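You operate a simulated robot arm through the tools that you are given. There is no shell and no other tool. Be economical: measure what you need, move in short steps, check, and stop when the job is done.

The job below is to be done with a simulated two-armed robot. You get a single attempt, and the scene is never put back.

## Task
Shut the top chest drawer. Then open the top side drawer, put the tube from the blue table top in the inside of the top side drawer, then shut the drawer. Then put the blue pad on the wall bench beside the printer. Then turn the probe amount dial to 6. Do these in the order given.

Only the result counts: the job must be done as asked and must still hold three seconds after the hand-in. Knocking over, shifting, dropping, spilling or breaking anything else fails it.

## Robot
Two 7-joint arms with two-finger grippers on one trunk, on a base that drives. Base frame: it is fixed to the floor where the robot stands at the start and does not move with it; the origin is under the middle of the robot, x ahead of it, y to its left, z up. Readings come in m, degrees, newtons and seconds.
The left shoulder is at the start at [0.05, 0.191, 1.192], the right one opposite. With the tool pointing down near the work surface each hand reaches from about 0.2 to 0.74 m from the robot's upright axis, wherever it stands, measured 20 degrees to its own side. Places, roughly: blue pad (6x4x3 cm) [1.1, 1, 0.9]; inside of the top side drawer [-3.1, 1.4, 0.5]; probe amount dial [2.4, -1.6, 1.1]; top chest drawer [0.5, 0, 1.1]; top side drawer [-3, 1.4, 0.6]; tube [0.75, 0.75, 1]; wall bench beside the printer [2.6, -0.3, 0.9]. Payload 2.69 kg a hand.
The tool frame of a hand sits at the grasp point between the pads (the TCP): z along the fingers, y along the line on which they close. The tips reach 0.02 m beyond it. The gripper opens to 0.1 m. The gripper's body begins 0.063 m behind the TCP.
Orientation is told as [roll, pitch, yaw] about the base's x, y, z axes, in that order, counted from this pose: with the fingers straight down and closing along the base's y, the tool's x points along the base's -x, its y along +y and its z along -z.

## Interface
- The arms move only by the tool servo_tool. It takes "left_plan", "right_plan" or both (then of equal length, played together; a hand with none holds still); each is a list of rows, each a list of 7 numbers: the turn, a rotation vector about the tool's x, y, z in degrees, then the shift along the tool's x, y, z in m, then the finger opening in m, from 0 to 0.1. In form: [[wx, wy, wz, x, y, z, gripper], ...]. A call has 1 to 10 rows; each row is the pose to reach, as a shift and turn from the pose commanded when the call began, along the tool's axes at that moment. A row lasts 0.2 s, in which the tool goes at most 0.05 m and 8.6 degrees; a call with a longer step from one row to the next is refused whole, and so is a gripper value outside its range. Where a pose cannot be reached the arm comes as near as it can. A force on the tool above 40 N (or 10 N above the force at the start of the call, whichever is more), or a blocked arm, ends the call early, and 0.2 s more pass. The fingers move at their own pace (about 0.153 m/s each) and stop on an object; they squeeze with about 42 N. The grip force told is the motor's: it shows also when the fingers shut on nothing. Time passes only in rows, and 0.2 s behind the last, so rows that repeat a pose let the fingers close. It gives the time, the measured TCP pose, the force on the tool (base axes), the opening and the grip force at its end, in the units of the frame above (readings bear some noise), with the torque about the TCP (base axes, N m) and any sound that the robot's microphone picked up, and new pictures: "show" is both (left out), scene, wrist or none (wrist: the cameras of the hands that moved).
- Cameras (640 x 400 px; columns grow to the right, rows downward): "scene" is now at [0.1252, 0.0367, 1.3816]; the picture's right is [0.41, -0.91, 0.00], its down [-0.33, -0.15, -0.93] and it looks along [0.85, 0.38, -0.36] (base axes); focal length 214 px, centre (320, 200). "left" rides on the left gripper at [0.07, 0.019, -0.099] in its tool frame; the picture's right is [-0.26, 0.97, 0.00], its down [-0.75, -0.20, -0.63] and it looks along [-0.61, -0.16, 0.78] (tool axes); focal length 230 px, centre (320, 200). "right" rides on the right gripper at [0.07, -0.018, -0.099] in its tool frame; the picture's right is [0.26, 0.97, 0.00], its down [-0.75, 0.20, -0.63] and it looks along [-0.61, 0.16, 0.78] (tool axes); focal length 230 px, centre (320, 200). There is no depth. A picture from a camera that has moved, and an enlarged one, comes with that camera's place and axes in the base frame and with its lens.
- lift_body(by): slides the trunk up (or, below 0, down) by that many m; the arms and the scene camera ride with it, the base frame stays. It gives what a move gives, with no picture.
- roll_base(legs): drives the robot by 1 to 6 legs, each [ahead, left, turn to the left] in m, m and degrees, along the robot's own axes; the way and the turn of a leg run together, so that a leg with both is an arc; at most 1.5 m and 180 degrees a leg. The arms and the cameras ride along, it lands a little off, and it stops where it bumps. It gives what a move gives, and a new picture of the scene camera.
- turn_head(pan, tilt): turns the head with the scene camera to pan (to the left, within 80 degrees either way) and tilt (down, from -29 to 69), counted from straight ahead of the robot. It gives what a move gives, and a new picture of the scene camera.
- enlarge(camera, box): a new picture of the part [left, top, right, bottom] of that camera's present view, enlarged. No time passes.
- sign_off(): hands the job in; it is judged then, once.

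Work in short steps. Places have to be worked out from the pictures, the camera data and where the tool is seen: move nearer, look again, correct. Check each grasp and each placing, and mend what went wrong. You have 165 turns and 260 pictures in all, those below and enlarged ones among them. Open the grippers and draw the arms clear of the work before you hand the job in, unless the task says otherwise; then end with one line.

The tools are called after "Call:" as name(argument=value, ...) on one line, values as JSON. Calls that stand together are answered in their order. servo_tool: Moves the arms, as the interface text tells. Its arguments: {"type":"object","properties":{"left_plan":{"type":"array","items":{"type":"array","items":{"type":"number"}}},"right_plan":{"type":"array","items":{"type":"array","items":{"type":"number"}}},"show":{"type":"string","enum":["both","scene","wrist","none"]}},"required":[]} The other tools are called the same way: lift_body (by) slides the trunk up or down; roll_base (legs) drives the base; turn_head (pan, tilt) turns the head that bears the scene camera; enlarge (camera, box) takes an enlarged picture of a part of a camera's view; sign_off () hands the job in.

At the start:

```text
t: 0.0
left_tcp_pos: [0.365, 0.4871, 1.3453]
left_orientation: [0.0, 0.0, 0.1]
left_force: [0.5, 0.4, 0.2]
left_moment: [0.0, 0.01, -0.01]
left_gripper_width: 0.0998
left_finger_force: 0.0
right_tcp_pos: [0.3086, 0.0215, 1.2599]
right_orientation: [0.1, 0.0, 0.0]
right_force: [0.2, -0.6, -0.1]
right_moment: [0.02, 0.01, 0.02]
right_gripper_width: 0.0999
right_finger_force: 0.2
trunk travel left (down, up): [-0.25, 0.073]
robot x, y, heading: [-0.0004, 0.0028, -0.1]
head pan, tilt: [24.0, 21.2]
```

scene: 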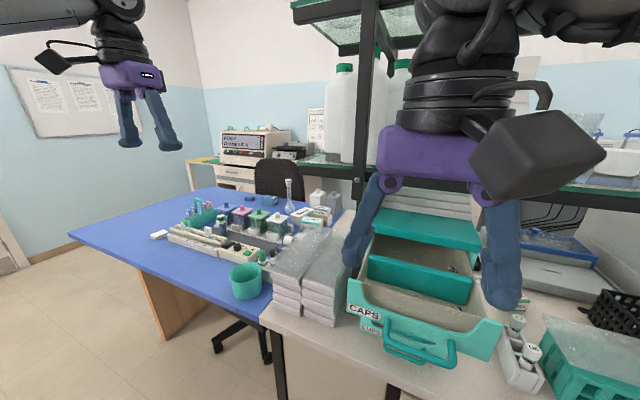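
right: 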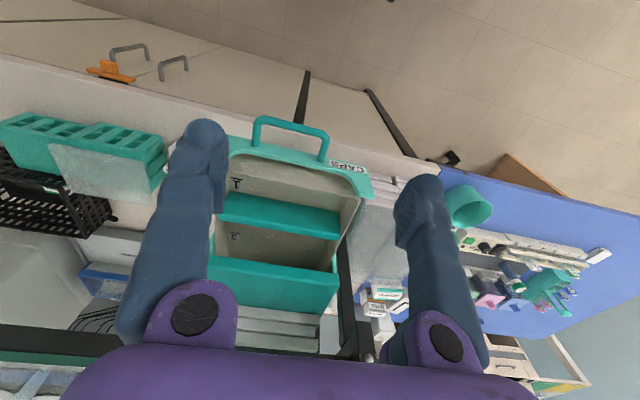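
left: 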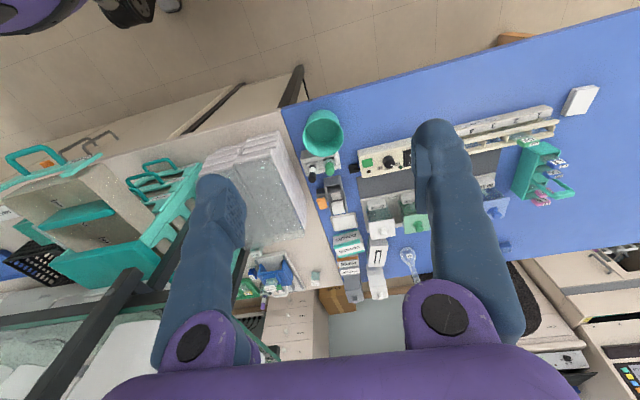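

I begin by looking closer at the open chest drawer and the blue table top.

Call:
enlarge(camera="scene", box=[130, 150, 350, 320])

Call:
enlarge(camera="right", box=[160, 80, 420, 360])

Call:
enlarge(camera="left", box=[280, 60, 620, 320])

```text
2.35 times, centred on (240, 235) of scene
camera zoom: at [0.1252, 0.0367, 1.3816], right [0.41, -0.91, 0.0], down [-0.33, -0.15, -0.93], along [0.85, 0.38, -0.36], focal length 505 px, centre (508, 118)
```

zoom: 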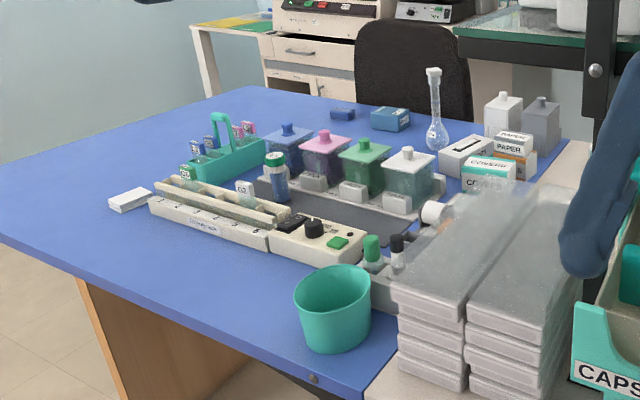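

```text
1.43 times, centred on (290, 220) of right
camera zoom: at [0.2377, 0.0026, 1.3592], right [-0.26, 0.97, 0.0], down [0.75, 0.2, 0.63], along [0.61, 0.16, -0.78], focal length 329 px, centre (363, 171)
```

zoom: 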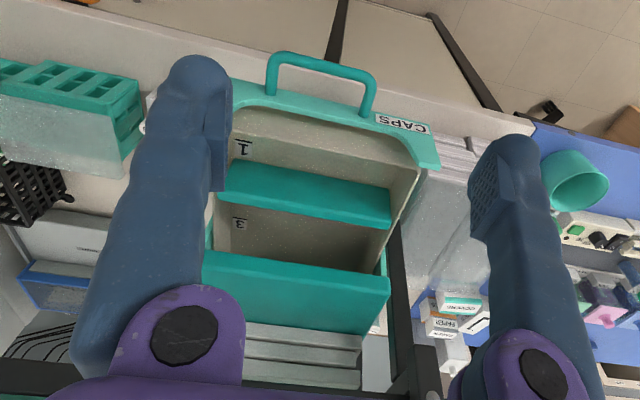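

```text
1.54 times, centred on (450, 190) of left
camera zoom: at [0.2956, 0.5049, 1.4435], right [0.26, 0.97, 0.0], down [0.75, -0.2, 0.63], along [0.61, -0.16, -0.78], focal length 354 px, centre (120, 215)
```

zoom: 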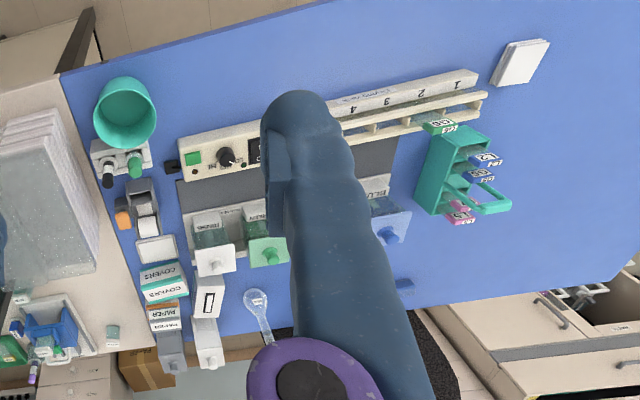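

The top drawer stands out toward the robot with its handle near [0.35, 0, 1.1]. I turn the head straight to it for a better view of how far it has to go.

Call:
turn_head(pan=-5, tilt=35)

Call:
enlarge(camera="left", box=[0, 120, 220, 320])

```text
t: 0.9
left_tcp_pos: [0.3656, 0.4865, 1.3446]
left_orientation: [-0.1, -0.1, 0.0]
left_force: [-0.2, -0.6, 0.5]
left_moment: [0.01, 0.01, 0.0]
left_gripper_width: 0.1
left_finger_force: 0.0
right_tcp_pos: [0.3077, 0.0207, 1.2601]
right_orientation: [0.0, 0.0, 0.0]
right_force: [-0.4, 0.8, 0.9]
right_moment: [0.0, 0.0, -0.02]
right_gripper_width: 0.1002
right_finger_force: 0.1
trunk travel left (down, up): [-0.25, 0.073]
robot x, y, heading: [0.0003, 0.002, -0.1]
head pan, tilt: [-5.0, 35.0]
camera scene: at [0.128, -0.0088, 1.3596], right [-0.09, -1.0, 0.0], down [-0.57, 0.05, -0.82], along [0.82, -0.07, -0.57], focal length 214 px, centre (320, 200)
```

scene: 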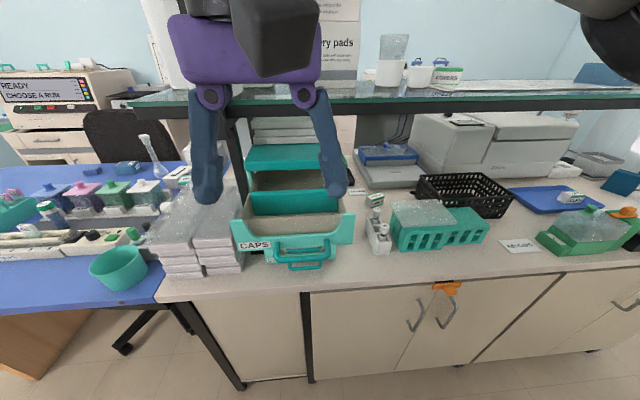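

```text
2.00 times, centred on (110, 220) of left
camera zoom: at [0.2956, 0.5049, 1.4435], right [0.26, 0.97, 0.0], down [0.75, -0.2, 0.63], along [0.61, -0.16, -0.78], focal length 460 px, centre (740, 160)
```

zoom: 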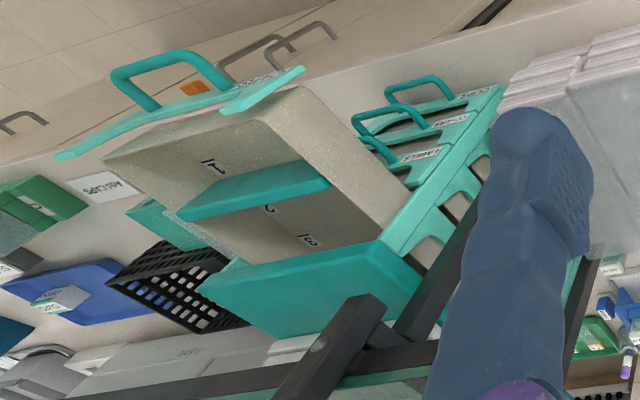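

The chest's other drawers are closed, with the closed front plane near x≈0.5; the top drawer sticks out to about x≈0.36. I back the base 0.25 m to have room to point the right hand forward.

Call:
roll_base(legs=[[-0.25, 0, 0]])

Call:
servo_tool(right_plan=[[0, -8.5, 0, 0, 0, 0, 0], [0, -17, 0, 0, 0, 0, 0], [0, -25.5, 0, 0, 0, 0, 0], [0, -34, 0, 0, 0, 0, 0], [0, -42.5, 0, 0, 0, 0, 0], [0, -51, 0, 0, 0, 0, 0], [0, -59.5, 0, 0, 0, 0, 0], [0, -68, 0, 0, 0, 0, 0], [0, -76, 0, 0, 0, 0, 0], [0, -84, 0, 0, 0, 0, 0]])

```text
t: 2.6
left_tcp_pos: [0.158, 0.4846, 1.3467]
left_orientation: [0.1, 0.0, -0.2]
left_force: [-0.6, 0.5, 0.5]
left_moment: [0.02, 0.02, -0.01]
left_gripper_width: 0.0999
left_finger_force: 0.0
right_tcp_pos: [0.0975, 0.0207, 1.2617]
right_orientation: [0.1, -0.3, -0.1]
right_force: [0.6, -0.1, -0.5]
right_moment: [0.03, 0.01, 0.0]
right_gripper_width: 0.0999
right_finger_force: 0.2
trunk travel left (down, up): [-0.25, 0.073]
robot x, y, heading: [-0.21, -0.0, -0.2]
head pan, tilt: [-5.0, 35.0]
stopped in leg 1: the robot was blocked; the commanded pose is now the measured one
camera scene: at [-0.081, -0.009, 1.3597], right [-0.09, -1.0, 0.0], down [-0.57, 0.05, -0.82], along [0.82, -0.07, -0.57], focal length 214 px, centre (320, 200)
```

scene: 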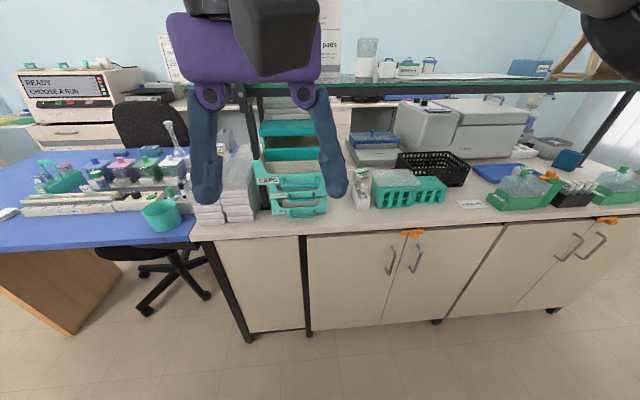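

```text
t: 5.0
left_tcp_pos: [0.158, 0.4848, 1.3456]
left_orientation: [0.0, -0.1, -0.2]
left_force: [0.4, 0.2, -1.2]
left_moment: [-0.03, 0.01, -0.01]
left_gripper_width: 0.1001
left_finger_force: 0.0
right_tcp_pos: [0.1315, 0.0044, 1.2947]
right_orientation: [48.4, -78.7, -55.5]
right_force: [0.1, 1.3, -0.2]
right_moment: [-0.02, -0.02, 0.02]
right_gripper_width: 0.0
right_finger_force: 29.8
trunk travel left (down, up): [-0.25, 0.073]
robot x, y, heading: [-0.2113, -0.0009, 0.0]
head pan, tilt: [-5.0, 35.0]
stopped in row 10 (right hand): the arm was blocked; the commanded pose is now the measured one
camera scene: at [-0.0814, -0.0059, 1.3573], right [-0.05, -1.0, 0.0], down [-0.59, 0.03, -0.8], along [0.8, -0.04, -0.59], focal length 214 px, centre (320, 200)
camera right: at [0.0238, 0.0086, 1.2354], right [0.1, 0.99, -0.11], down [-0.51, 0.15, 0.85], along [0.85, -0.03, 0.52], focal length 230 px, centre (320, 200)
```

scene: 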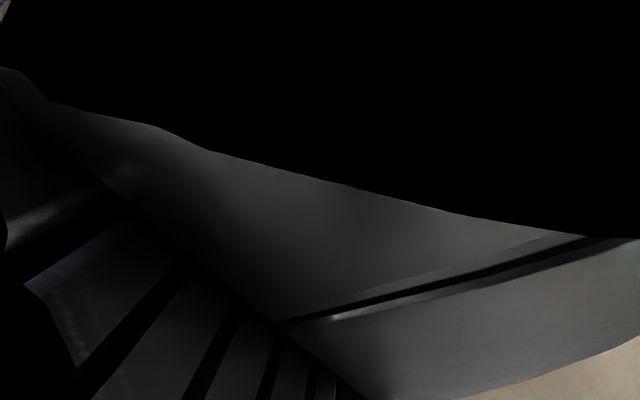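
right: 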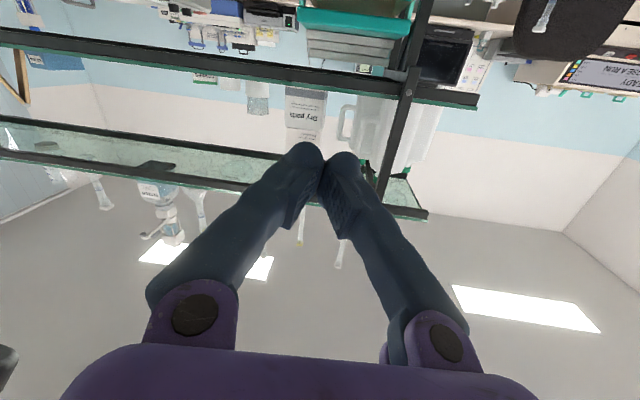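

The hand is too close to the head camera. It now points forward (tool z ≈ +x, tool x ≈ down), so I move it ahead and down, out of the camera's way.

Call:
servo_tool(right_plan=[[0, 0, 0, 0.02, 0, 0.04, 0], [0, 0, 0, 0.05, 0, 0.07, 0], [0, 0, 0, 0.08, 0, 0.09, 0], [0, 0, 0, 0.11, 0, 0.1, 0], [0, 0, 0, 0.14, 0, 0.1, 0]])

```text
t: 6.2
left_tcp_pos: [0.1574, 0.4855, 1.3454]
left_orientation: [0.0, -0.1, -0.3]
left_force: [0.0, 0.8, 0.0]
left_moment: [-0.02, -0.01, -0.02]
left_gripper_width: 0.0999
left_finger_force: 0.1
right_tcp_pos: [0.2135, 0.0187, 1.1452]
right_orientation: [49.5, -78.9, -56.1]
right_force: [0.7, 0.5, 0.1]
right_moment: [-0.01, 0.0, -0.01]
right_gripper_width: 0.0001
right_finger_force: 29.1
trunk travel left (down, up): [-0.25, 0.073]
robot x, y, heading: [-0.2083, -0.0022, -0.2]
head pan, tilt: [-5.0, 35.0]
camera scene: at [-0.081, -0.0085, 1.3596], right [-0.09, -1.0, 0.0], down [-0.57, 0.05, -0.82], along [0.82, -0.07, -0.57], focal length 214 px, centre (320, 200)
camera right: at [0.1066, 0.0223, 1.0855], right [0.09, 0.99, -0.11], down [-0.52, 0.14, 0.84], along [0.85, -0.02, 0.52], focal length 230 px, centre (320, 200)
```

scene: 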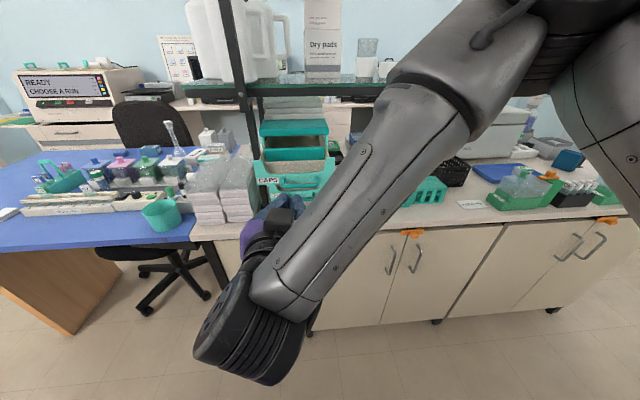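
right: 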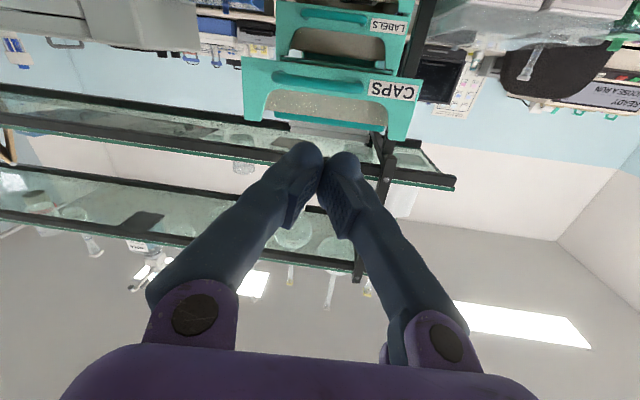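

The drawer's handle is seen at about y≈0, z≈1.107. I lower the fingers by 0.035 m, shift them slightly right and begin pushing forward.

Call:
servo_tool(right_plan=[[0, 0, 0, 0.035, -0.018, 0, 0], [0, 0, 0, 0.035, -0.018, 0.03, 0], [0, 0, 0, 0.035, -0.018, 0.06, 0], [0, 0, 0, 0.035, -0.018, 0.08, 0], [0, 0, 0, 0.035, -0.018, 0.1, 0], [0, 0, 0, 0.035, -0.018, 0.12, 0]])

```text
t: 7.7
left_tcp_pos: [0.1581, 0.4839, 1.3448]
left_orientation: [0.0, 0.0, -0.3]
left_force: [-0.7, 0.8, 0.2]
left_moment: [0.02, 0.02, 0.02]
left_gripper_width: 0.0997
left_finger_force: 0.0
right_tcp_pos: [0.3268, -0.0074, 1.092]
right_orientation: [49.0, -78.8, -55.6]
right_force: [-0.2, -0.8, -0.7]
right_moment: [-0.03, 0.0, -0.04]
right_gripper_width: 0.0
right_finger_force: 29.1
trunk travel left (down, up): [-0.25, 0.073]
robot x, y, heading: [-0.2075, 0.0009, -0.1]
head pan, tilt: [-5.0, 35.0]
camera scene: at [-0.0809, -0.0091, 1.3596], right [-0.09, -1.0, 0.0], down [-0.57, 0.05, -0.82], along [0.82, -0.07, -0.57], focal length 214 px, centre (320, 200)
camera right: at [0.2191, -0.0025, 1.0333], right [0.09, 0.99, -0.11], down [-0.51, 0.14, 0.85], along [0.85, -0.02, 0.52], focal length 230 px, centre (320, 200)
```

scene: 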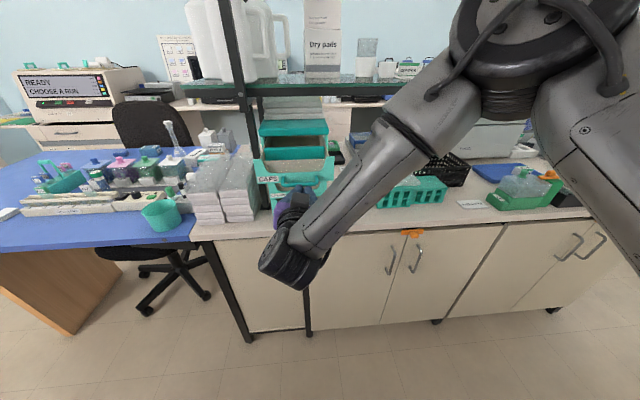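
right: 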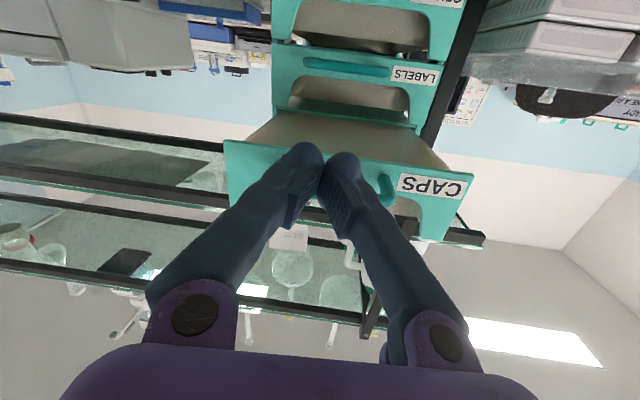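

No contact yet and the fingers have drifted low and point slightly down and right. I level them, raise 0.02 m and go on pushing.

Call:
servo_tool(right_plan=[[-5, -6, 0, -0.012, 0.005, -0.01, 0], [-5, -6, 0, -0.024, 0.008, -0.01, 0], [-5, -6, 0, -0.026, 0.008, 0.01, 0], [-5, -6, 0, -0.027, 0.009, 0.03, 0], [-5, -6, 0, -0.03, 0.01, 0.05, 0]])

```text
t: 8.8
left_tcp_pos: [0.1576, 0.4853, 1.3446]
left_orientation: [0.0, -0.1, -0.3]
left_force: [0.4, 0.4, -0.7]
left_moment: [-0.01, -0.02, 0.01]
left_gripper_width: 0.1
left_finger_force: 0.1
right_tcp_pos: [0.3794, -0.0086, 1.1174]
right_orientation: [86.2, -81.3, -88.3]
right_force: [-0.2, -0.3, 0.3]
right_moment: [0.01, -0.02, 0.01]
right_gripper_width: 0.0
right_finger_force: 29.6
trunk travel left (down, up): [-0.25, 0.073]
robot x, y, heading: [-0.2082, -0.001, -0.2]
head pan, tilt: [-5.0, 35.0]
camera scene: at [-0.0808, -0.0091, 1.3596], right [-0.09, -1.0, 0.0], down [-0.57, 0.05, -0.82], along [0.82, -0.07, -0.57], focal length 214 px, centre (320, 200)
camera right: at [0.2789, -0.013, 1.0463], right [0.04, 0.99, -0.11], down [-0.62, 0.11, 0.78], along [0.79, 0.04, 0.62], focal length 230 px, centre (320, 200)
```

scene: 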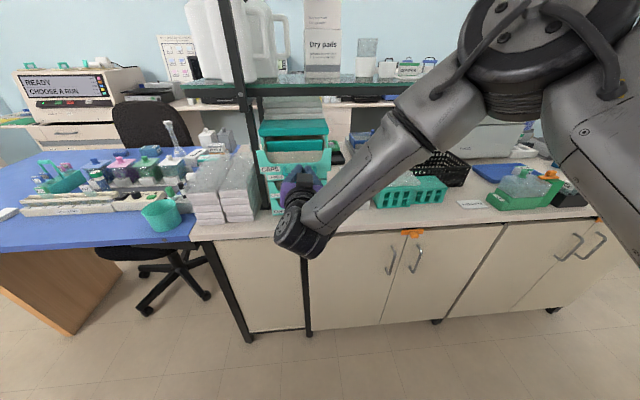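
right: 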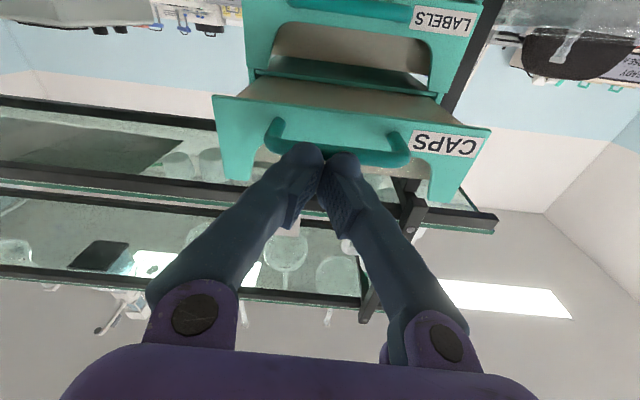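

The fingertips are at the handle and the drawer seems to be sliding in. I keep pushing.

Call:
servo_tool(right_plan=[[0, 0, 0, 0, 0, 0.02, 0], [0, 0, 0, 0, 0, 0.04, 0], [0, 0, 0, 0, 0, 0.06, 0], [0, 0, 0, 0, 0, 0.08, 0]])

```text
t: 9.8
left_tcp_pos: [0.1589, 0.4848, 1.3452]
left_orientation: [0.0, -0.1, -0.2]
left_force: [0.2, 0.7, -0.7]
left_moment: [-0.02, 0.01, -0.03]
left_gripper_width: 0.0999
left_finger_force: 0.0
right_tcp_pos: [0.4594, -0.0101, 1.1178]
right_orientation: [86.1, -81.2, -88.2]
right_force: [-0.7, -1.8, 0.5]
right_moment: [0.01, 0.04, 0.02]
right_gripper_width: 0.0
right_finger_force: 29.5
trunk travel left (down, up): [-0.25, 0.073]
robot x, y, heading: [-0.2095, -0.0028, -0.1]
head pan, tilt: [-5.0, 35.0]
camera scene: at [-0.0808, -0.0091, 1.3596], right [-0.09, -1.0, 0.0], down [-0.57, 0.05, -0.82], along [0.82, -0.07, -0.57], focal length 214 px, centre (320, 200)
camera right: at [0.3586, -0.0152, 1.0458], right [0.04, 0.99, -0.11], down [-0.62, 0.11, 0.78], along [0.79, 0.04, 0.62], focal length 230 px, centre (320, 200)
```

scene: 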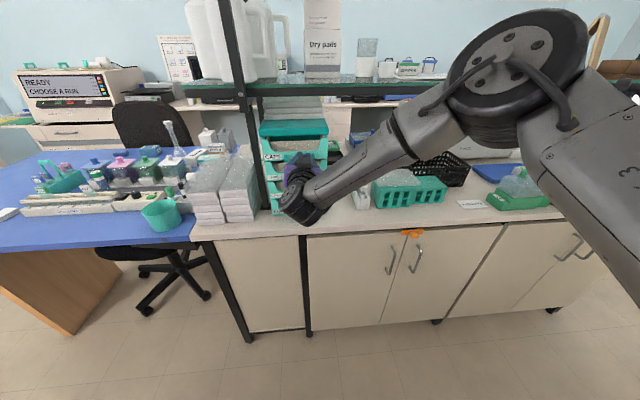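
right: 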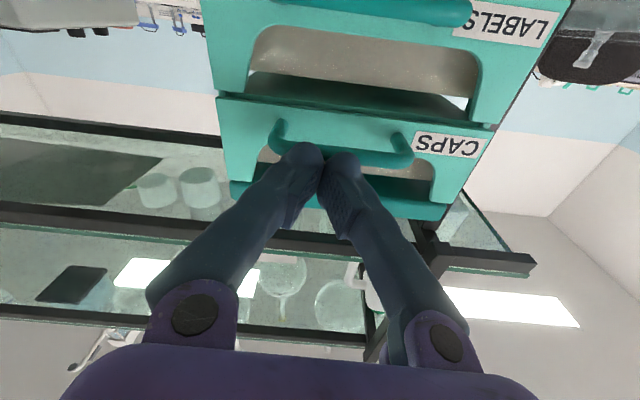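

Nearly flush now. I push on until the force tells that it is shut.

Call:
servo_tool(right_plan=[[0, 0, 0, 0, 0, 0.01, 0], [0, 0, 0, 0, 0, 0.02, 0], [0, 0, 0, 0, 0, 0.03, 0], [0, 0, 0, 0, 0, 0.04, 0], [0, 0, 0, 0, 0, 0.05, 0]])

```text
t: 10.3
left_tcp_pos: [0.1533, 0.482, 1.3478]
left_orientation: [0.1, -0.3, -0.2]
left_force: [0.0, 0.4, 0.1]
left_moment: [-0.03, 0.02, 0.02]
left_gripper_width: 0.1
left_finger_force: 0.0
right_tcp_pos: [0.4608, -0.012, 1.1175]
right_orientation: [84.7, -81.3, -86.7]
right_force: [-32.0, -8.3, 10.0]
right_moment: [0.02, 0.13, -0.01]
right_gripper_width: 0.0059
right_finger_force: 29.4
trunk travel left (down, up): [-0.25, 0.073]
robot x, y, heading: [-0.2085, 0.0012, -0.5]
head pan, tilt: [-5.0, 35.0]
stopped in row 2 (right hand): the force on the tool passed its limit at 50 N (the readings are from after the stop); the commanded pose is now the measured one
camera scene: at [-0.0871, -0.0108, 1.3605], right [-0.09, -1.0, 0.0], down [-0.57, 0.05, -0.82], along [0.82, -0.07, -0.57], focal length 214 px, centre (320, 200)
camera right: at [0.3609, -0.0153, 1.0463], right [0.03, 0.99, -0.11], down [-0.62, 0.11, 0.78], along [0.79, 0.04, 0.61], focal length 230 px, centre (320, 200)
```

scene: 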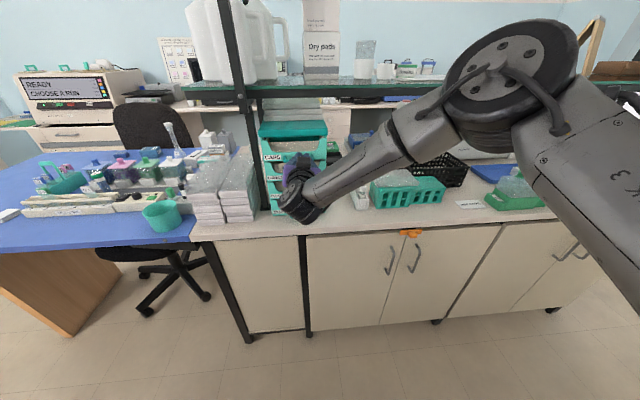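
right: 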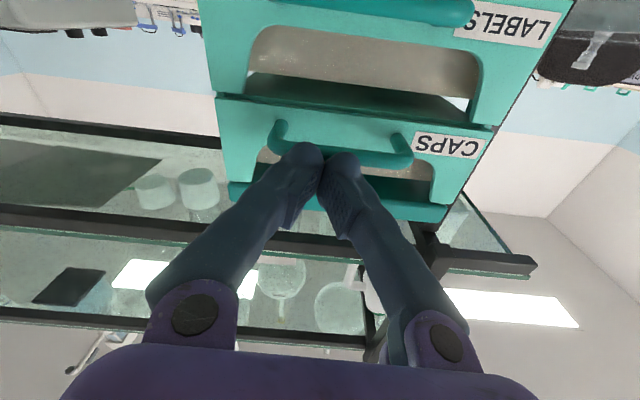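

The drawer hit its stop (force rose sharply) and its front is flush with the one beneath. I draw the hand back.

Call:
servo_tool(right_plan=[[0, 0, 0, 0, 0, -0.03, 0.0], [0, 0, 0, 0, 0, -0.07, 0], [0, 0, 0, 0, 0, -0.12, 0], [0, 0, 0, 0.02, 0, -0.17, 0]])

Call:
enlarge(camera="scene", box=[150, 60, 350, 240])

```text
refused: row 4 steps farther than a row can; nothing moved
```

```text
2.22 times, centred on (250, 150) of scene
camera zoom: at [-0.0871, -0.0108, 1.3605], right [-0.09, -1.0, 0.0], down [-0.57, 0.05, -0.82], along [0.82, -0.07, -0.57], focal length 477 px, centre (476, 311)
```

zoom: 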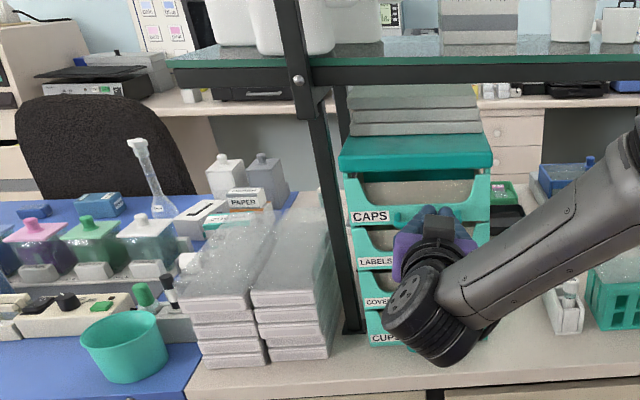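

One step was too long; I repeat the retreat with shorter rows.

Call:
servo_tool(right_plan=[[0, 0, 0, 0, 0, -0.03, 0.0], [0, 0, 0, 0, 0, -0.07, 0], [0, 0, 0, 0, 0, -0.11, 0], [0, 0, 0, 0.0, 0, -0.15, 0]], show="scene")

Call:
enlarge(camera="scene", box=[150, 60, 350, 240])

```text
t: 11.3
left_tcp_pos: [0.1565, 0.485, 1.3466]
left_orientation: [0.0, -0.1, -0.2]
left_force: [0.2, 0.3, 0.0]
left_moment: [-0.03, -0.01, -0.01]
left_gripper_width: 0.1002
left_finger_force: 0.0
right_tcp_pos: [0.3149, -0.0047, 1.1146]
right_orientation: [82.8, -81.3, -84.7]
right_force: [0.6, 0.6, -1.1]
right_moment: [0.0, 0.02, 0.01]
right_gripper_width: 0.0
right_finger_force: 30.0
trunk travel left (down, up): [-0.25, 0.073]
robot x, y, heading: [-0.2062, 0.0001, -0.1]
head pan, tilt: [-5.0, 35.0]
camera scene: at [-0.0821, -0.0089, 1.3598], right [-0.09, -1.0, 0.0], down [-0.57, 0.05, -0.82], along [0.82, -0.07, -0.57], focal length 214 px, centre (320, 200)
```

scene: 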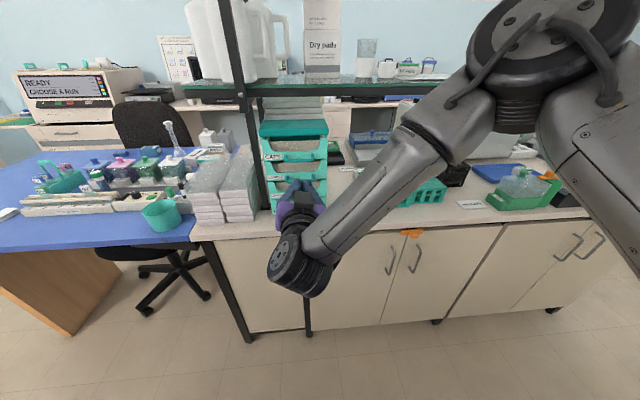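

```text
2.22 times, centred on (250, 150) of scene
camera zoom: at [-0.0821, -0.0089, 1.3598], right [-0.09, -1.0, 0.0], down [-0.57, 0.05, -0.82], along [0.82, -0.07, -0.57], focal length 477 px, centre (476, 311)
```

zoom: 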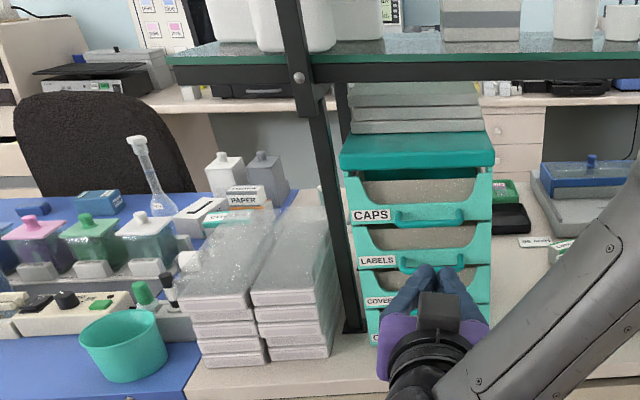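

The CAPS drawer is shut flush with the others. Next I park the right arm pointing down at the right side and then look round for the route to the side drawer.

Call:
servo_tool(right_plan=[[0, 8, 0, 0, -0.03, -0.03, 0], [0, 16, 0, -0.02, -0.06, -0.05, 0], [0, 24, 0, -0.04, -0.1, -0.06, 0], [0, 32, 0, -0.06, -0.13, -0.08, 0], [0, 40, 0, -0.08, -0.16, -0.1, 0], [0, 48, 0, -0.1, -0.19, -0.12, 0], [0, 56, 0, -0.11, -0.22, -0.14, 0], [0, 64, 0, -0.12, -0.24, -0.15, 0], [0, 72, 0, -0.13, -0.25, -0.16, 0], [0, 79, 0, -0.13, -0.25, -0.17, 0]], show="none")

Call:
turn_head(pan=80, tilt=25)

```text
t: 13.5
left_tcp_pos: [0.1589, 0.4859, 1.3453]
left_orientation: [0.1, -0.1, -0.3]
left_force: [-0.3, -0.8, -0.1]
left_moment: [0.02, 0.02, 0.0]
left_gripper_width: 0.0997
left_finger_force: 0.1
right_tcp_pos: [0.1412, -0.2654, 1.2093]
right_orientation: [8.7, -9.7, -3.5]
right_force: [1.8, 0.2, -0.1]
right_moment: [0.0, -0.02, 0.05]
right_gripper_width: 0.0
right_finger_force: 29.4
trunk travel left (down, up): [-0.25, 0.073]
robot x, y, heading: [-0.2081, 0.0009, -0.3]
head pan, tilt: [-5.0, 35.0]
```

```text
t: 15.1
left_tcp_pos: [0.158, 0.4849, 1.3446]
left_orientation: [0.0, -0.1, -0.2]
left_force: [0.1, 0.0, -0.3]
left_moment: [-0.01, -0.01, -0.02]
left_gripper_width: 0.1002
left_finger_force: 0.1
right_tcp_pos: [0.1406, -0.2648, 1.2082]
right_orientation: [8.7, -9.7, -3.6]
right_force: [-0.4, -0.6, 0.1]
right_moment: [-0.05, 0.0, -0.01]
right_gripper_width: 0.0
right_finger_force: 29.7
trunk travel left (down, up): [-0.25, 0.073]
robot x, y, heading: [-0.2068, 0.0012, -0.3]
head pan, tilt: [80.0, 25.0]
camera scene: at [-0.1525, 0.0894, 1.3754], right [0.98, -0.18, 0.0], down [-0.08, -0.42, -0.91], along [0.16, 0.89, -0.42], focal length 214 px, centre (320, 200)
```

scene: 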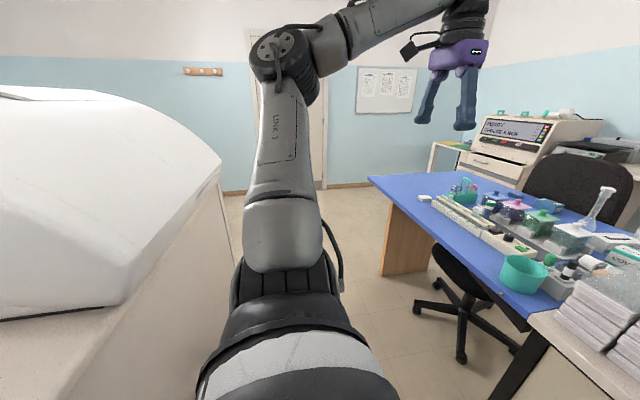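

A large island bench with a white machine lies behind the robot; the aisle between it (x≈-0.5) and the blue table (x≈0.4) leads left. I move slightly ahead and strafe left in the aisle.

Call:
roll_base(legs=[[0.08, 0, 0], [0, 1.0, 0]])

```text
t: 24.8
left_tcp_pos: [0.2465, 1.4784, 1.3449]
left_orientation: [0.0, -0.2, -0.6]
left_force: [-0.3, -0.7, 0.4]
left_moment: [-0.01, 0.01, -0.01]
left_gripper_width: 0.0999
left_finger_force: 0.0
right_tcp_pos: [0.2252, 0.7283, 1.2083]
right_orientation: [8.7, -9.7, -4.0]
right_force: [-1.1, 0.3, -0.4]
right_moment: [-0.01, -0.03, -0.01]
right_gripper_width: 0.0003
right_finger_force: 29.1
trunk travel left (down, up): [-0.25, 0.073]
robot x, y, heading: [-0.1245, 0.9962, -0.4]
head pan, tilt: [80.0, 25.0]
camera scene: at [-0.0657, 1.0848, 1.3754], right [0.98, -0.18, 0.0], down [-0.08, -0.42, -0.91], along [0.17, 0.89, -0.42], focal length 214 px, centre (320, 200)
```

scene: 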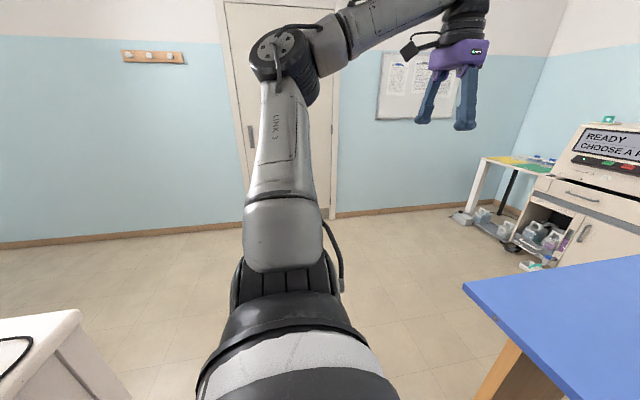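

The island ends near y≈1.55 and the wall is at y≈3.6. I strafe on to y≈2.1 and turn to face -x.

Call:
roll_base(legs=[[0, 1.2, 0], [0, 0, 170]])

Call:
turn_head(pan=0, tilt=25)

```text
t: 42.3
left_tcp_pos: [-0.5432, 1.7448, 1.3446]
left_orientation: [0.1, -0.1, 170.1]
left_force: [0.1, 0.5, 0.1]
left_moment: [-0.01, 0.03, 0.04]
left_gripper_width: 0.0998
left_finger_force: 0.0
right_tcp_pos: [-0.4001, 2.4829, 1.2096]
right_orientation: [8.7, -9.6, 166.7]
right_force: [1.0, 0.7, 0.6]
right_moment: [0.0, -0.02, -0.02]
right_gripper_width: 0.0001
right_finger_force: 29.5
trunk travel left (down, up): [-0.25, 0.073]
robot x, y, heading: [-0.1041, 2.1607, 170.2]
head pan, tilt: [80.0, 25.0]
camera scene: at [-0.1707, 2.0805, 1.3754], right [-0.94, 0.34, 0.0], down [0.14, 0.4, -0.91], along [-0.31, -0.85, -0.42], focal length 214 px, centre (320, 200)
```

scene: 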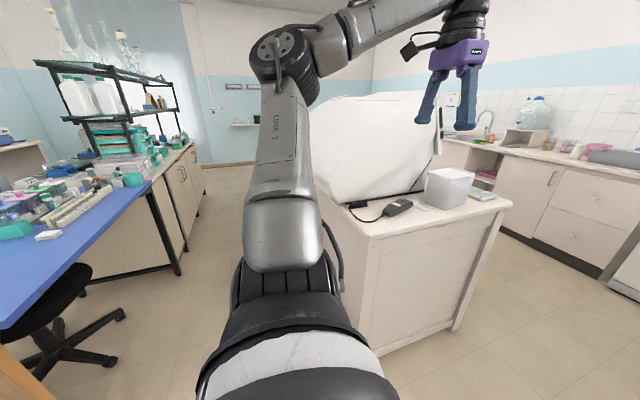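

```text
t: 43.9
left_tcp_pos: [-0.5436, 1.7457, 1.3451]
left_orientation: [0.0, -0.2, 170.0]
left_force: [-0.2, -0.5, 0.4]
left_moment: [-0.01, 0.0, -0.02]
left_gripper_width: 0.1001
left_finger_force: 0.1
right_tcp_pos: [-0.4003, 2.4811, 1.2087]
right_orientation: [8.7, -9.7, 166.6]
right_force: [0.5, 0.7, 0.2]
right_moment: [0.01, 0.01, -0.01]
right_gripper_width: 0.0
right_finger_force: 29.3
trunk travel left (down, up): [-0.25, 0.073]
robot x, y, heading: [-0.0995, 2.163, 169.9]
head pan, tilt: [0.0, 25.0]
camera scene: at [-0.2301, 2.183, 1.3754], right [0.17, 0.99, 0.0], down [0.42, -0.07, -0.91], along [-0.89, 0.16, -0.42], focal length 214 px, centre (320, 200)
```

scene: 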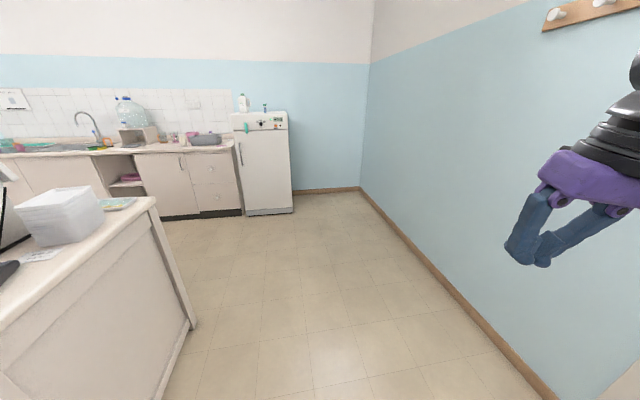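

The side drawer projects to about (213,170): the two-drawer unit at the wall counter, facing +x. I enlarge it.

Call:
enlarge(camera="scene", box=[120, 110, 300, 230])

```text
3.33 times, centred on (210, 170) of scene
camera zoom: at [-0.2301, 2.183, 1.3754], right [0.17, 0.99, 0.0], down [0.42, -0.07, -0.91], along [-0.89, 0.16, -0.42], focal length 715 px, centre (687, 300)
```

zoom: 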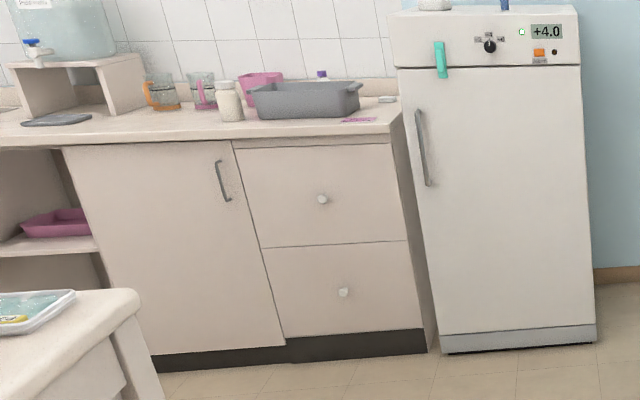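

The knob of the top side drawer is near [-2.98, 1.3, 0.6], front facing +x. I drive round the island's end and toward it, and lower the trunk later.

Call:
roll_base(legs=[[0, 0, 10], [1.0, 0, 0], [0.8, 0, 0], [0, 1.0, 0]])

Call:
turn_head(pan=-20, tilt=40)

```text
t: 62.2
left_tcp_pos: [-2.3022, 0.7113, 1.3449]
left_orientation: [0.0, -0.1, 177.5]
left_force: [-0.4, -1.1, 0.0]
left_moment: [-0.03, 0.02, 0.02]
left_gripper_width: 0.0999
left_finger_force: 0.1
right_tcp_pos: [-2.2539, 1.4604, 1.2091]
right_orientation: [8.7, -9.8, 174.1]
right_force: [-0.2, 0.9, 0.1]
right_moment: [0.01, 0.04, 0.04]
right_gripper_width: 0.0
right_finger_force: 29.2
trunk travel left (down, up): [-0.25, 0.073]
robot x, y, heading: [-1.9173, 1.1783, 177.5]
head pan, tilt: [0.0, 25.0]
camera scene: at [-2.0479, 1.1855, 1.3754], right [0.04, 1.0, 0.0], down [0.42, -0.02, -0.91], along [-0.91, 0.04, -0.42], focal length 214 px, centre (320, 200)
```

scene: 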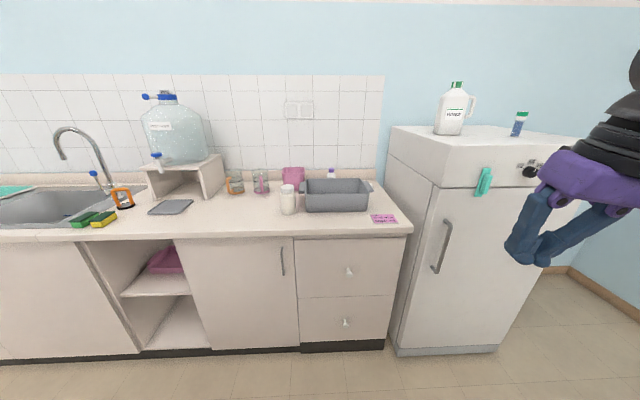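

```text
t: 63.0
left_tcp_pos: [-2.3024, 0.7121, 1.3452]
left_orientation: [0.1, -0.1, 177.6]
left_force: [0.3, 0.3, -0.2]
left_moment: [0.01, -0.06, -0.02]
left_gripper_width: 0.1
left_finger_force: 0.1
right_tcp_pos: [-2.2544, 1.4613, 1.2092]
right_orientation: [8.7, -9.7, 174.0]
right_force: [-0.5, 0.4, -0.4]
right_moment: [0.04, 0.02, 0.01]
right_gripper_width: 0.0002
right_finger_force: 29.0
trunk travel left (down, up): [-0.25, 0.073]
robot x, y, heading: [-1.9157, 1.1819, 177.7]
head pan, tilt: [-20.0, 40.0]
camera scene: at [-2.0344, 1.214, 1.3521], right [0.38, 0.92, 0.0], down [0.59, -0.25, -0.77], along [-0.71, 0.29, -0.64], focal length 214 px, centre (320, 200)
```

scene: 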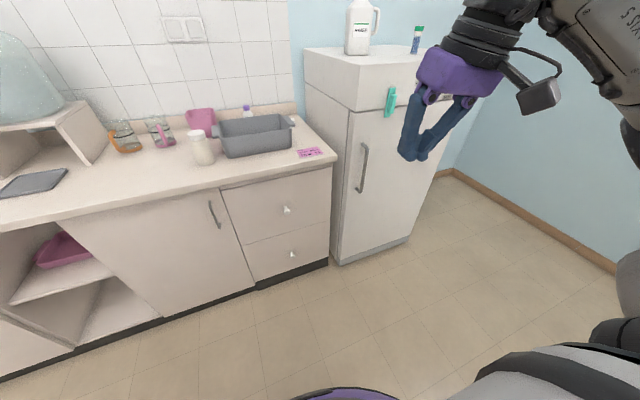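

Triangulating, the knob is near [-2.80, 1.355, 0.66]. I lower the trunk, then bring the right hand down pointing forward.

Call:
lift_body(by=-0.25)

Call:
servo_tool(right_plan=[[0, -8, 0, -0.01, 0.01, 0.03, 0.02], [0, -16, 0, -0.02, 0.02, 0.06, 0.04], [0, -24, 0, -0.03, 0.03, 0.09, 0.06], [0, -32, 0, -0.04, 0.04, 0.12, 0.06], [0, -40, 0, -0.05, 0.05, 0.15, 0.06], [0, -48, 0, -0.05, 0.06, 0.18, 0.06], [0, -56, 0, -0.05, 0.07, 0.21, 0.06], [0, -64, 0, -0.05, 0.08, 0.24, 0.06], [0, -72, 0, -0.05, 0.09, 0.26, 0.06], [0, -79, 0, -0.05, 0.1, 0.28, 0.06]])

```text
t: 65.6
left_tcp_pos: [-2.3032, 0.7121, 1.0948]
left_orientation: [0.0, -0.1, 177.5]
left_force: [-0.1, 0.4, -0.2]
left_moment: [0.0, 0.01, -0.03]
left_gripper_width: 0.1002
left_finger_force: 0.0
right_tcp_pos: [-2.2546, 1.4606, 0.959]
right_orientation: [8.7, -9.7, 174.1]
right_force: [0.3, 0.1, -0.1]
right_moment: [0.01, -0.01, 0.03]
right_gripper_width: 0.0
right_finger_force: 29.5
trunk travel left (down, up): [0.0, 0.323]
robot x, y, heading: [-1.9175, 1.1805, 177.4]
head pan, tilt: [-20.0, 40.0]
```

```text
t: 68.0
left_tcp_pos: [-2.3018, 0.7106, 1.0963]
left_orientation: [0.0, -0.1, 177.5]
left_force: [1.2, -0.1, -0.7]
left_moment: [0.0, 0.02, 0.0]
left_gripper_width: 0.0999
left_finger_force: 0.1
right_tcp_pos: [-2.3819, 1.3299, 0.7406]
right_orientation: [81.3, -79.0, 87.7]
right_force: [0.9, 0.0, -0.3]
right_moment: [0.01, -0.01, 0.02]
right_gripper_width: 0.06
right_finger_force: 0.0
right hand out of reach, approached as far as the arm can: row 4, 5, 6, 7, 8, 9, 10
trunk travel left (down, up): [0.0, 0.323]
robot x, y, heading: [-1.9169, 1.1813, 177.2]
head pan, tilt: [-20.0, 40.0]
stopped in row 10 (right hand): the arm was blocked; the commanded pose is now the measured one
camera scene: at [-2.0339, 1.2137, 1.1022], right [0.38, 0.92, 0.0], down [0.59, -0.25, -0.77], along [-0.71, 0.29, -0.64], focal length 214 px, centre (320, 200)
camera right: at [-2.2817, 1.3159, 0.6716], right [-0.19, -0.98, -0.07], down [0.59, -0.17, 0.79], along [-0.79, 0.11, 0.61], focal length 230 px, centre (320, 200)
```

scene: 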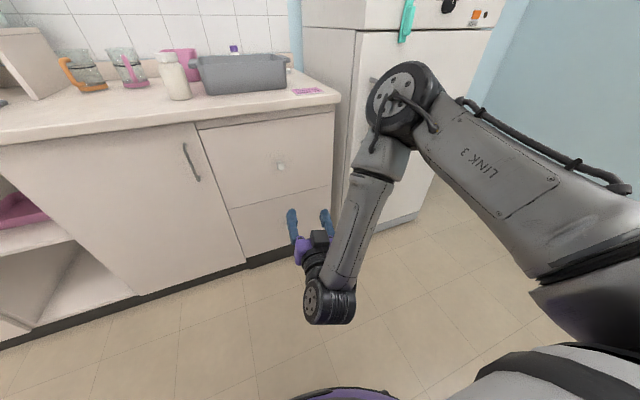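
right: 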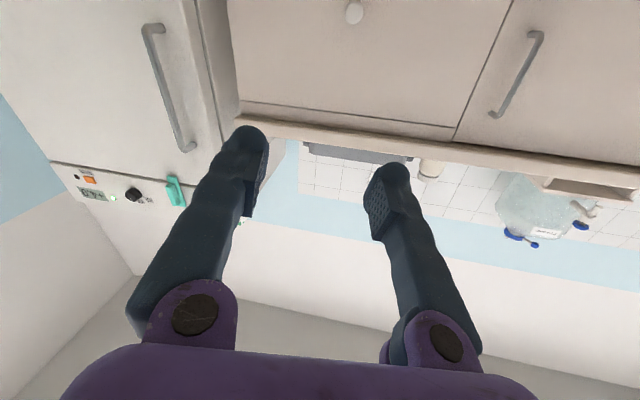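

The wrist view confirms the knob at about [-2.80, 1.357, 0.655]. I straighten the hand, move it forward 0.18 m and down to the knob's height.

Call:
servo_tool(right_plan=[[-3, 0, 0, 0.01, 0, 0.04, 0.06], [-6, 0, 0, 0.03, 0.0, 0.08, 0.06], [-9, 0, 0, 0.05, 0.0, 0.12, 0.06], [-9, 0, 0, 0.07, 0.005, 0.15, 0.06], [-9, 0, 0, 0.085, 0.005, 0.18, 0.06]])

```text
t: 69.2
left_tcp_pos: [-2.3024, 0.7115, 1.0949]
left_orientation: [0.0, -0.1, 177.4]
left_force: [0.2, 0.4, 0.3]
left_moment: [0.01, -0.01, 0.01]
left_gripper_width: 0.1
left_finger_force: 0.1
right_tcp_pos: [-2.5347, 1.246, 0.7272]
right_orientation: [80.6, -78.9, 94.5]
right_force: [0.8, -0.1, 0.7]
right_moment: [0.01, -0.01, 0.04]
right_gripper_width: 0.0601
right_finger_force: 0.1
right hand out of reach, approached as far as the arm can: row 1, 2, 3, 4, 5
trunk travel left (down, up): [0.0, 0.323]
robot x, y, heading: [-1.9185, 1.1788, 177.6]
head pan, tilt: [-20.0, 40.0]
camera scene: at [-2.0345, 1.2141, 1.102], right [0.38, 0.92, 0.0], down [0.59, -0.25, -0.77], along [-0.71, 0.29, -0.64], focal length 214 px, centre (320, 200)
camera right: at [-2.4333, 1.2425, 0.6588], right [-0.08, -0.99, -0.07], down [0.6, -0.1, 0.79], along [-0.8, 0.02, 0.6], focal length 230 px, centre (320, 200)
```

scene: 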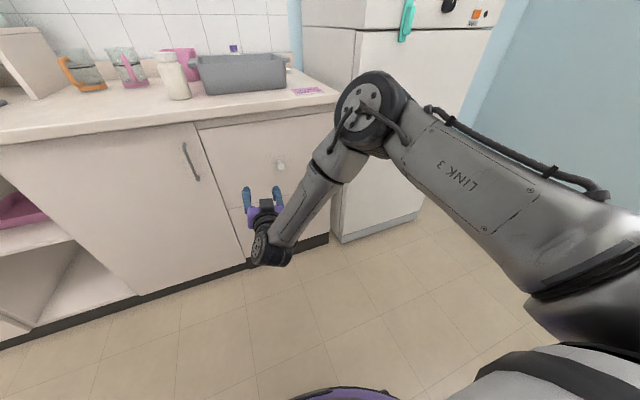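
right: 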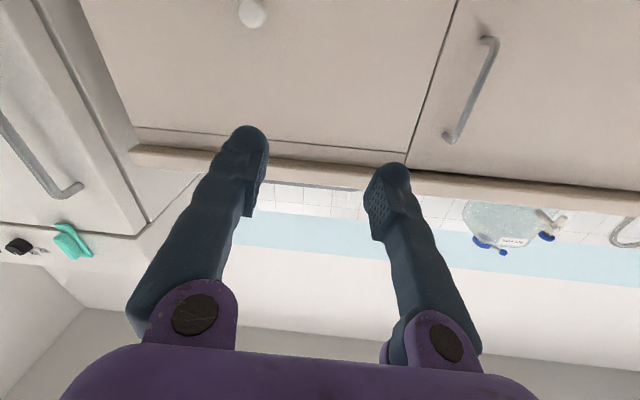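

The horizontal pose runs into the wrist's limit at this height. I tilt the fingers about 40° downward and shift to the knob's y instead.

Call:
servo_tool(right_plan=[[0, 8, 0, 0, -0.02, 0, 0.06], [0, 16, 0, 0, -0.04, 0, 0.06], [0, 24, 0, 0.0, -0.06, 0, 0.06], [0, 32, 0, 0.0, -0.08, 0, 0.06], [0, 40, 0, 0.0, -0.1, 0, 0.06], [0, 40, 0, 0.02, -0.105, 0, 0.06]])

```text
t: 70.6
left_tcp_pos: [-2.3022, 0.7117, 1.0945]
left_orientation: [0.0, -0.1, 177.4]
left_force: [0.5, 0.2, 0.5]
left_moment: [0.02, 0.02, -0.01]
left_gripper_width: 0.0999
left_finger_force: 0.1
right_tcp_pos: [-2.5242, 1.3459, 0.6882]
right_orientation: [16.3, -46.9, 163.2]
right_force: [1.1, 0.6, -0.5]
right_moment: [-0.03, -0.01, 0.01]
right_gripper_width: 0.06
right_finger_force: 0.1
trunk travel left (down, up): [0.0, 0.323]
robot x, y, heading: [-1.9187, 1.1841, 177.2]
head pan, tilt: [-20.0, 40.0]
camera scene: at [-2.0344, 1.2142, 1.102], right [0.38, 0.92, 0.0], down [0.59, -0.25, -0.77], along [-0.71, 0.29, -0.64], focal length 214 px, centre (320, 200)
camera right: at [-2.402, 1.3572, 0.6985], right [0.09, -1.0, 0.0], down [-0.03, -0.01, 1.0], along [-1.0, -0.09, -0.03], focal length 230 px, centre (320, 200)
```

scene: 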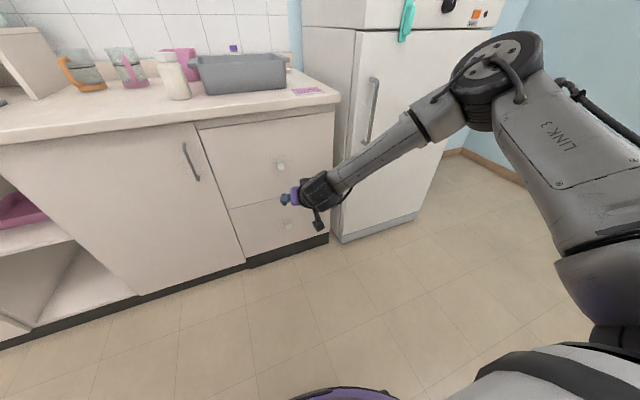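
right: 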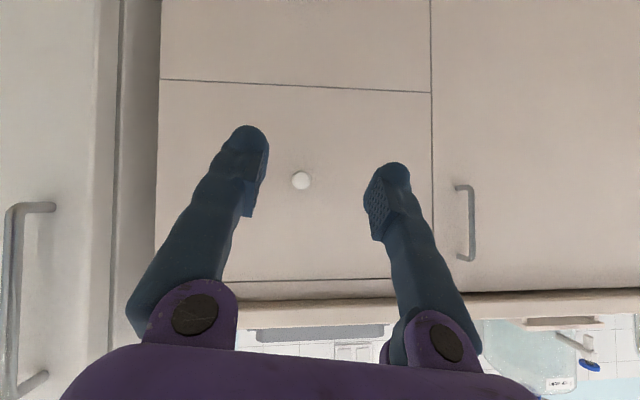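

The view is now square on the drawer: knob at about [-2.80, 1.355, 0.652]. I drive 0.18 m nearer so the arm needn't stretch.

Call:
roll_base(legs=[[0.18, 0, 0]])

Call:
enlarge(camera="right", box=[160, 80, 480, 280])

```text
t: 72.1
left_tcp_pos: [-2.4796, 0.7188, 1.0956]
left_orientation: [-0.1, -0.1, 177.6]
left_force: [0.1, 0.2, -0.1]
left_moment: [-0.02, -0.03, -0.02]
left_gripper_width: 0.1001
left_finger_force: 0.0
right_tcp_pos: [-2.7007, 1.3548, 0.6875]
right_orientation: [16.3, -47.0, 163.2]
right_force: [-0.2, -0.1, 0.5]
right_moment: [-0.01, -0.02, -0.02]
right_gripper_width: 0.0602
right_finger_force: 0.0
trunk travel left (down, up): [0.0, 0.323]
robot x, y, heading: [-2.092, 1.1895, 177.7]
head pan, tilt: [-20.0, 40.0]
camera scene: at [-2.2112, 1.2218, 1.102], right [0.38, 0.92, 0.0], down [0.59, -0.25, -0.77], along [-0.71, 0.29, -0.64], focal length 214 px, centre (320, 200)
```

scene: 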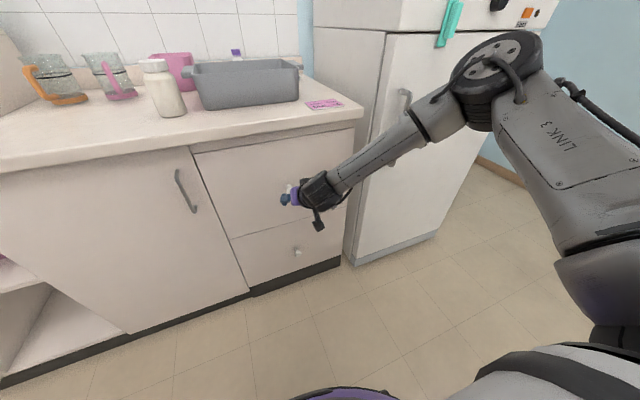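

```text
2.00 times, centred on (320, 180) of right
camera zoom: at [-2.5787, 1.3646, 0.6981], right [0.09, -1.0, -0.01], down [-0.03, -0.01, 1.0], along [-1.0, -0.09, -0.03], focal length 460 px, centre (320, 240)
```

zoom: 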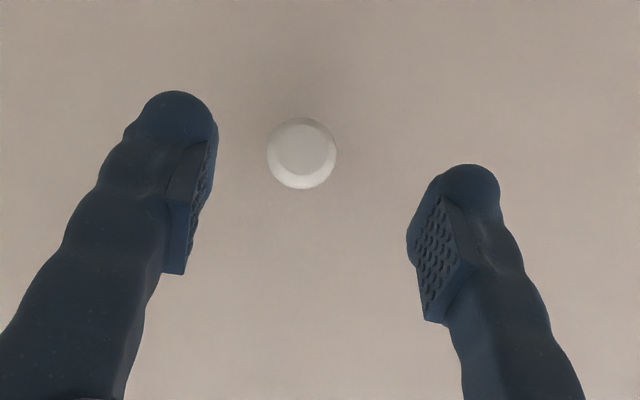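

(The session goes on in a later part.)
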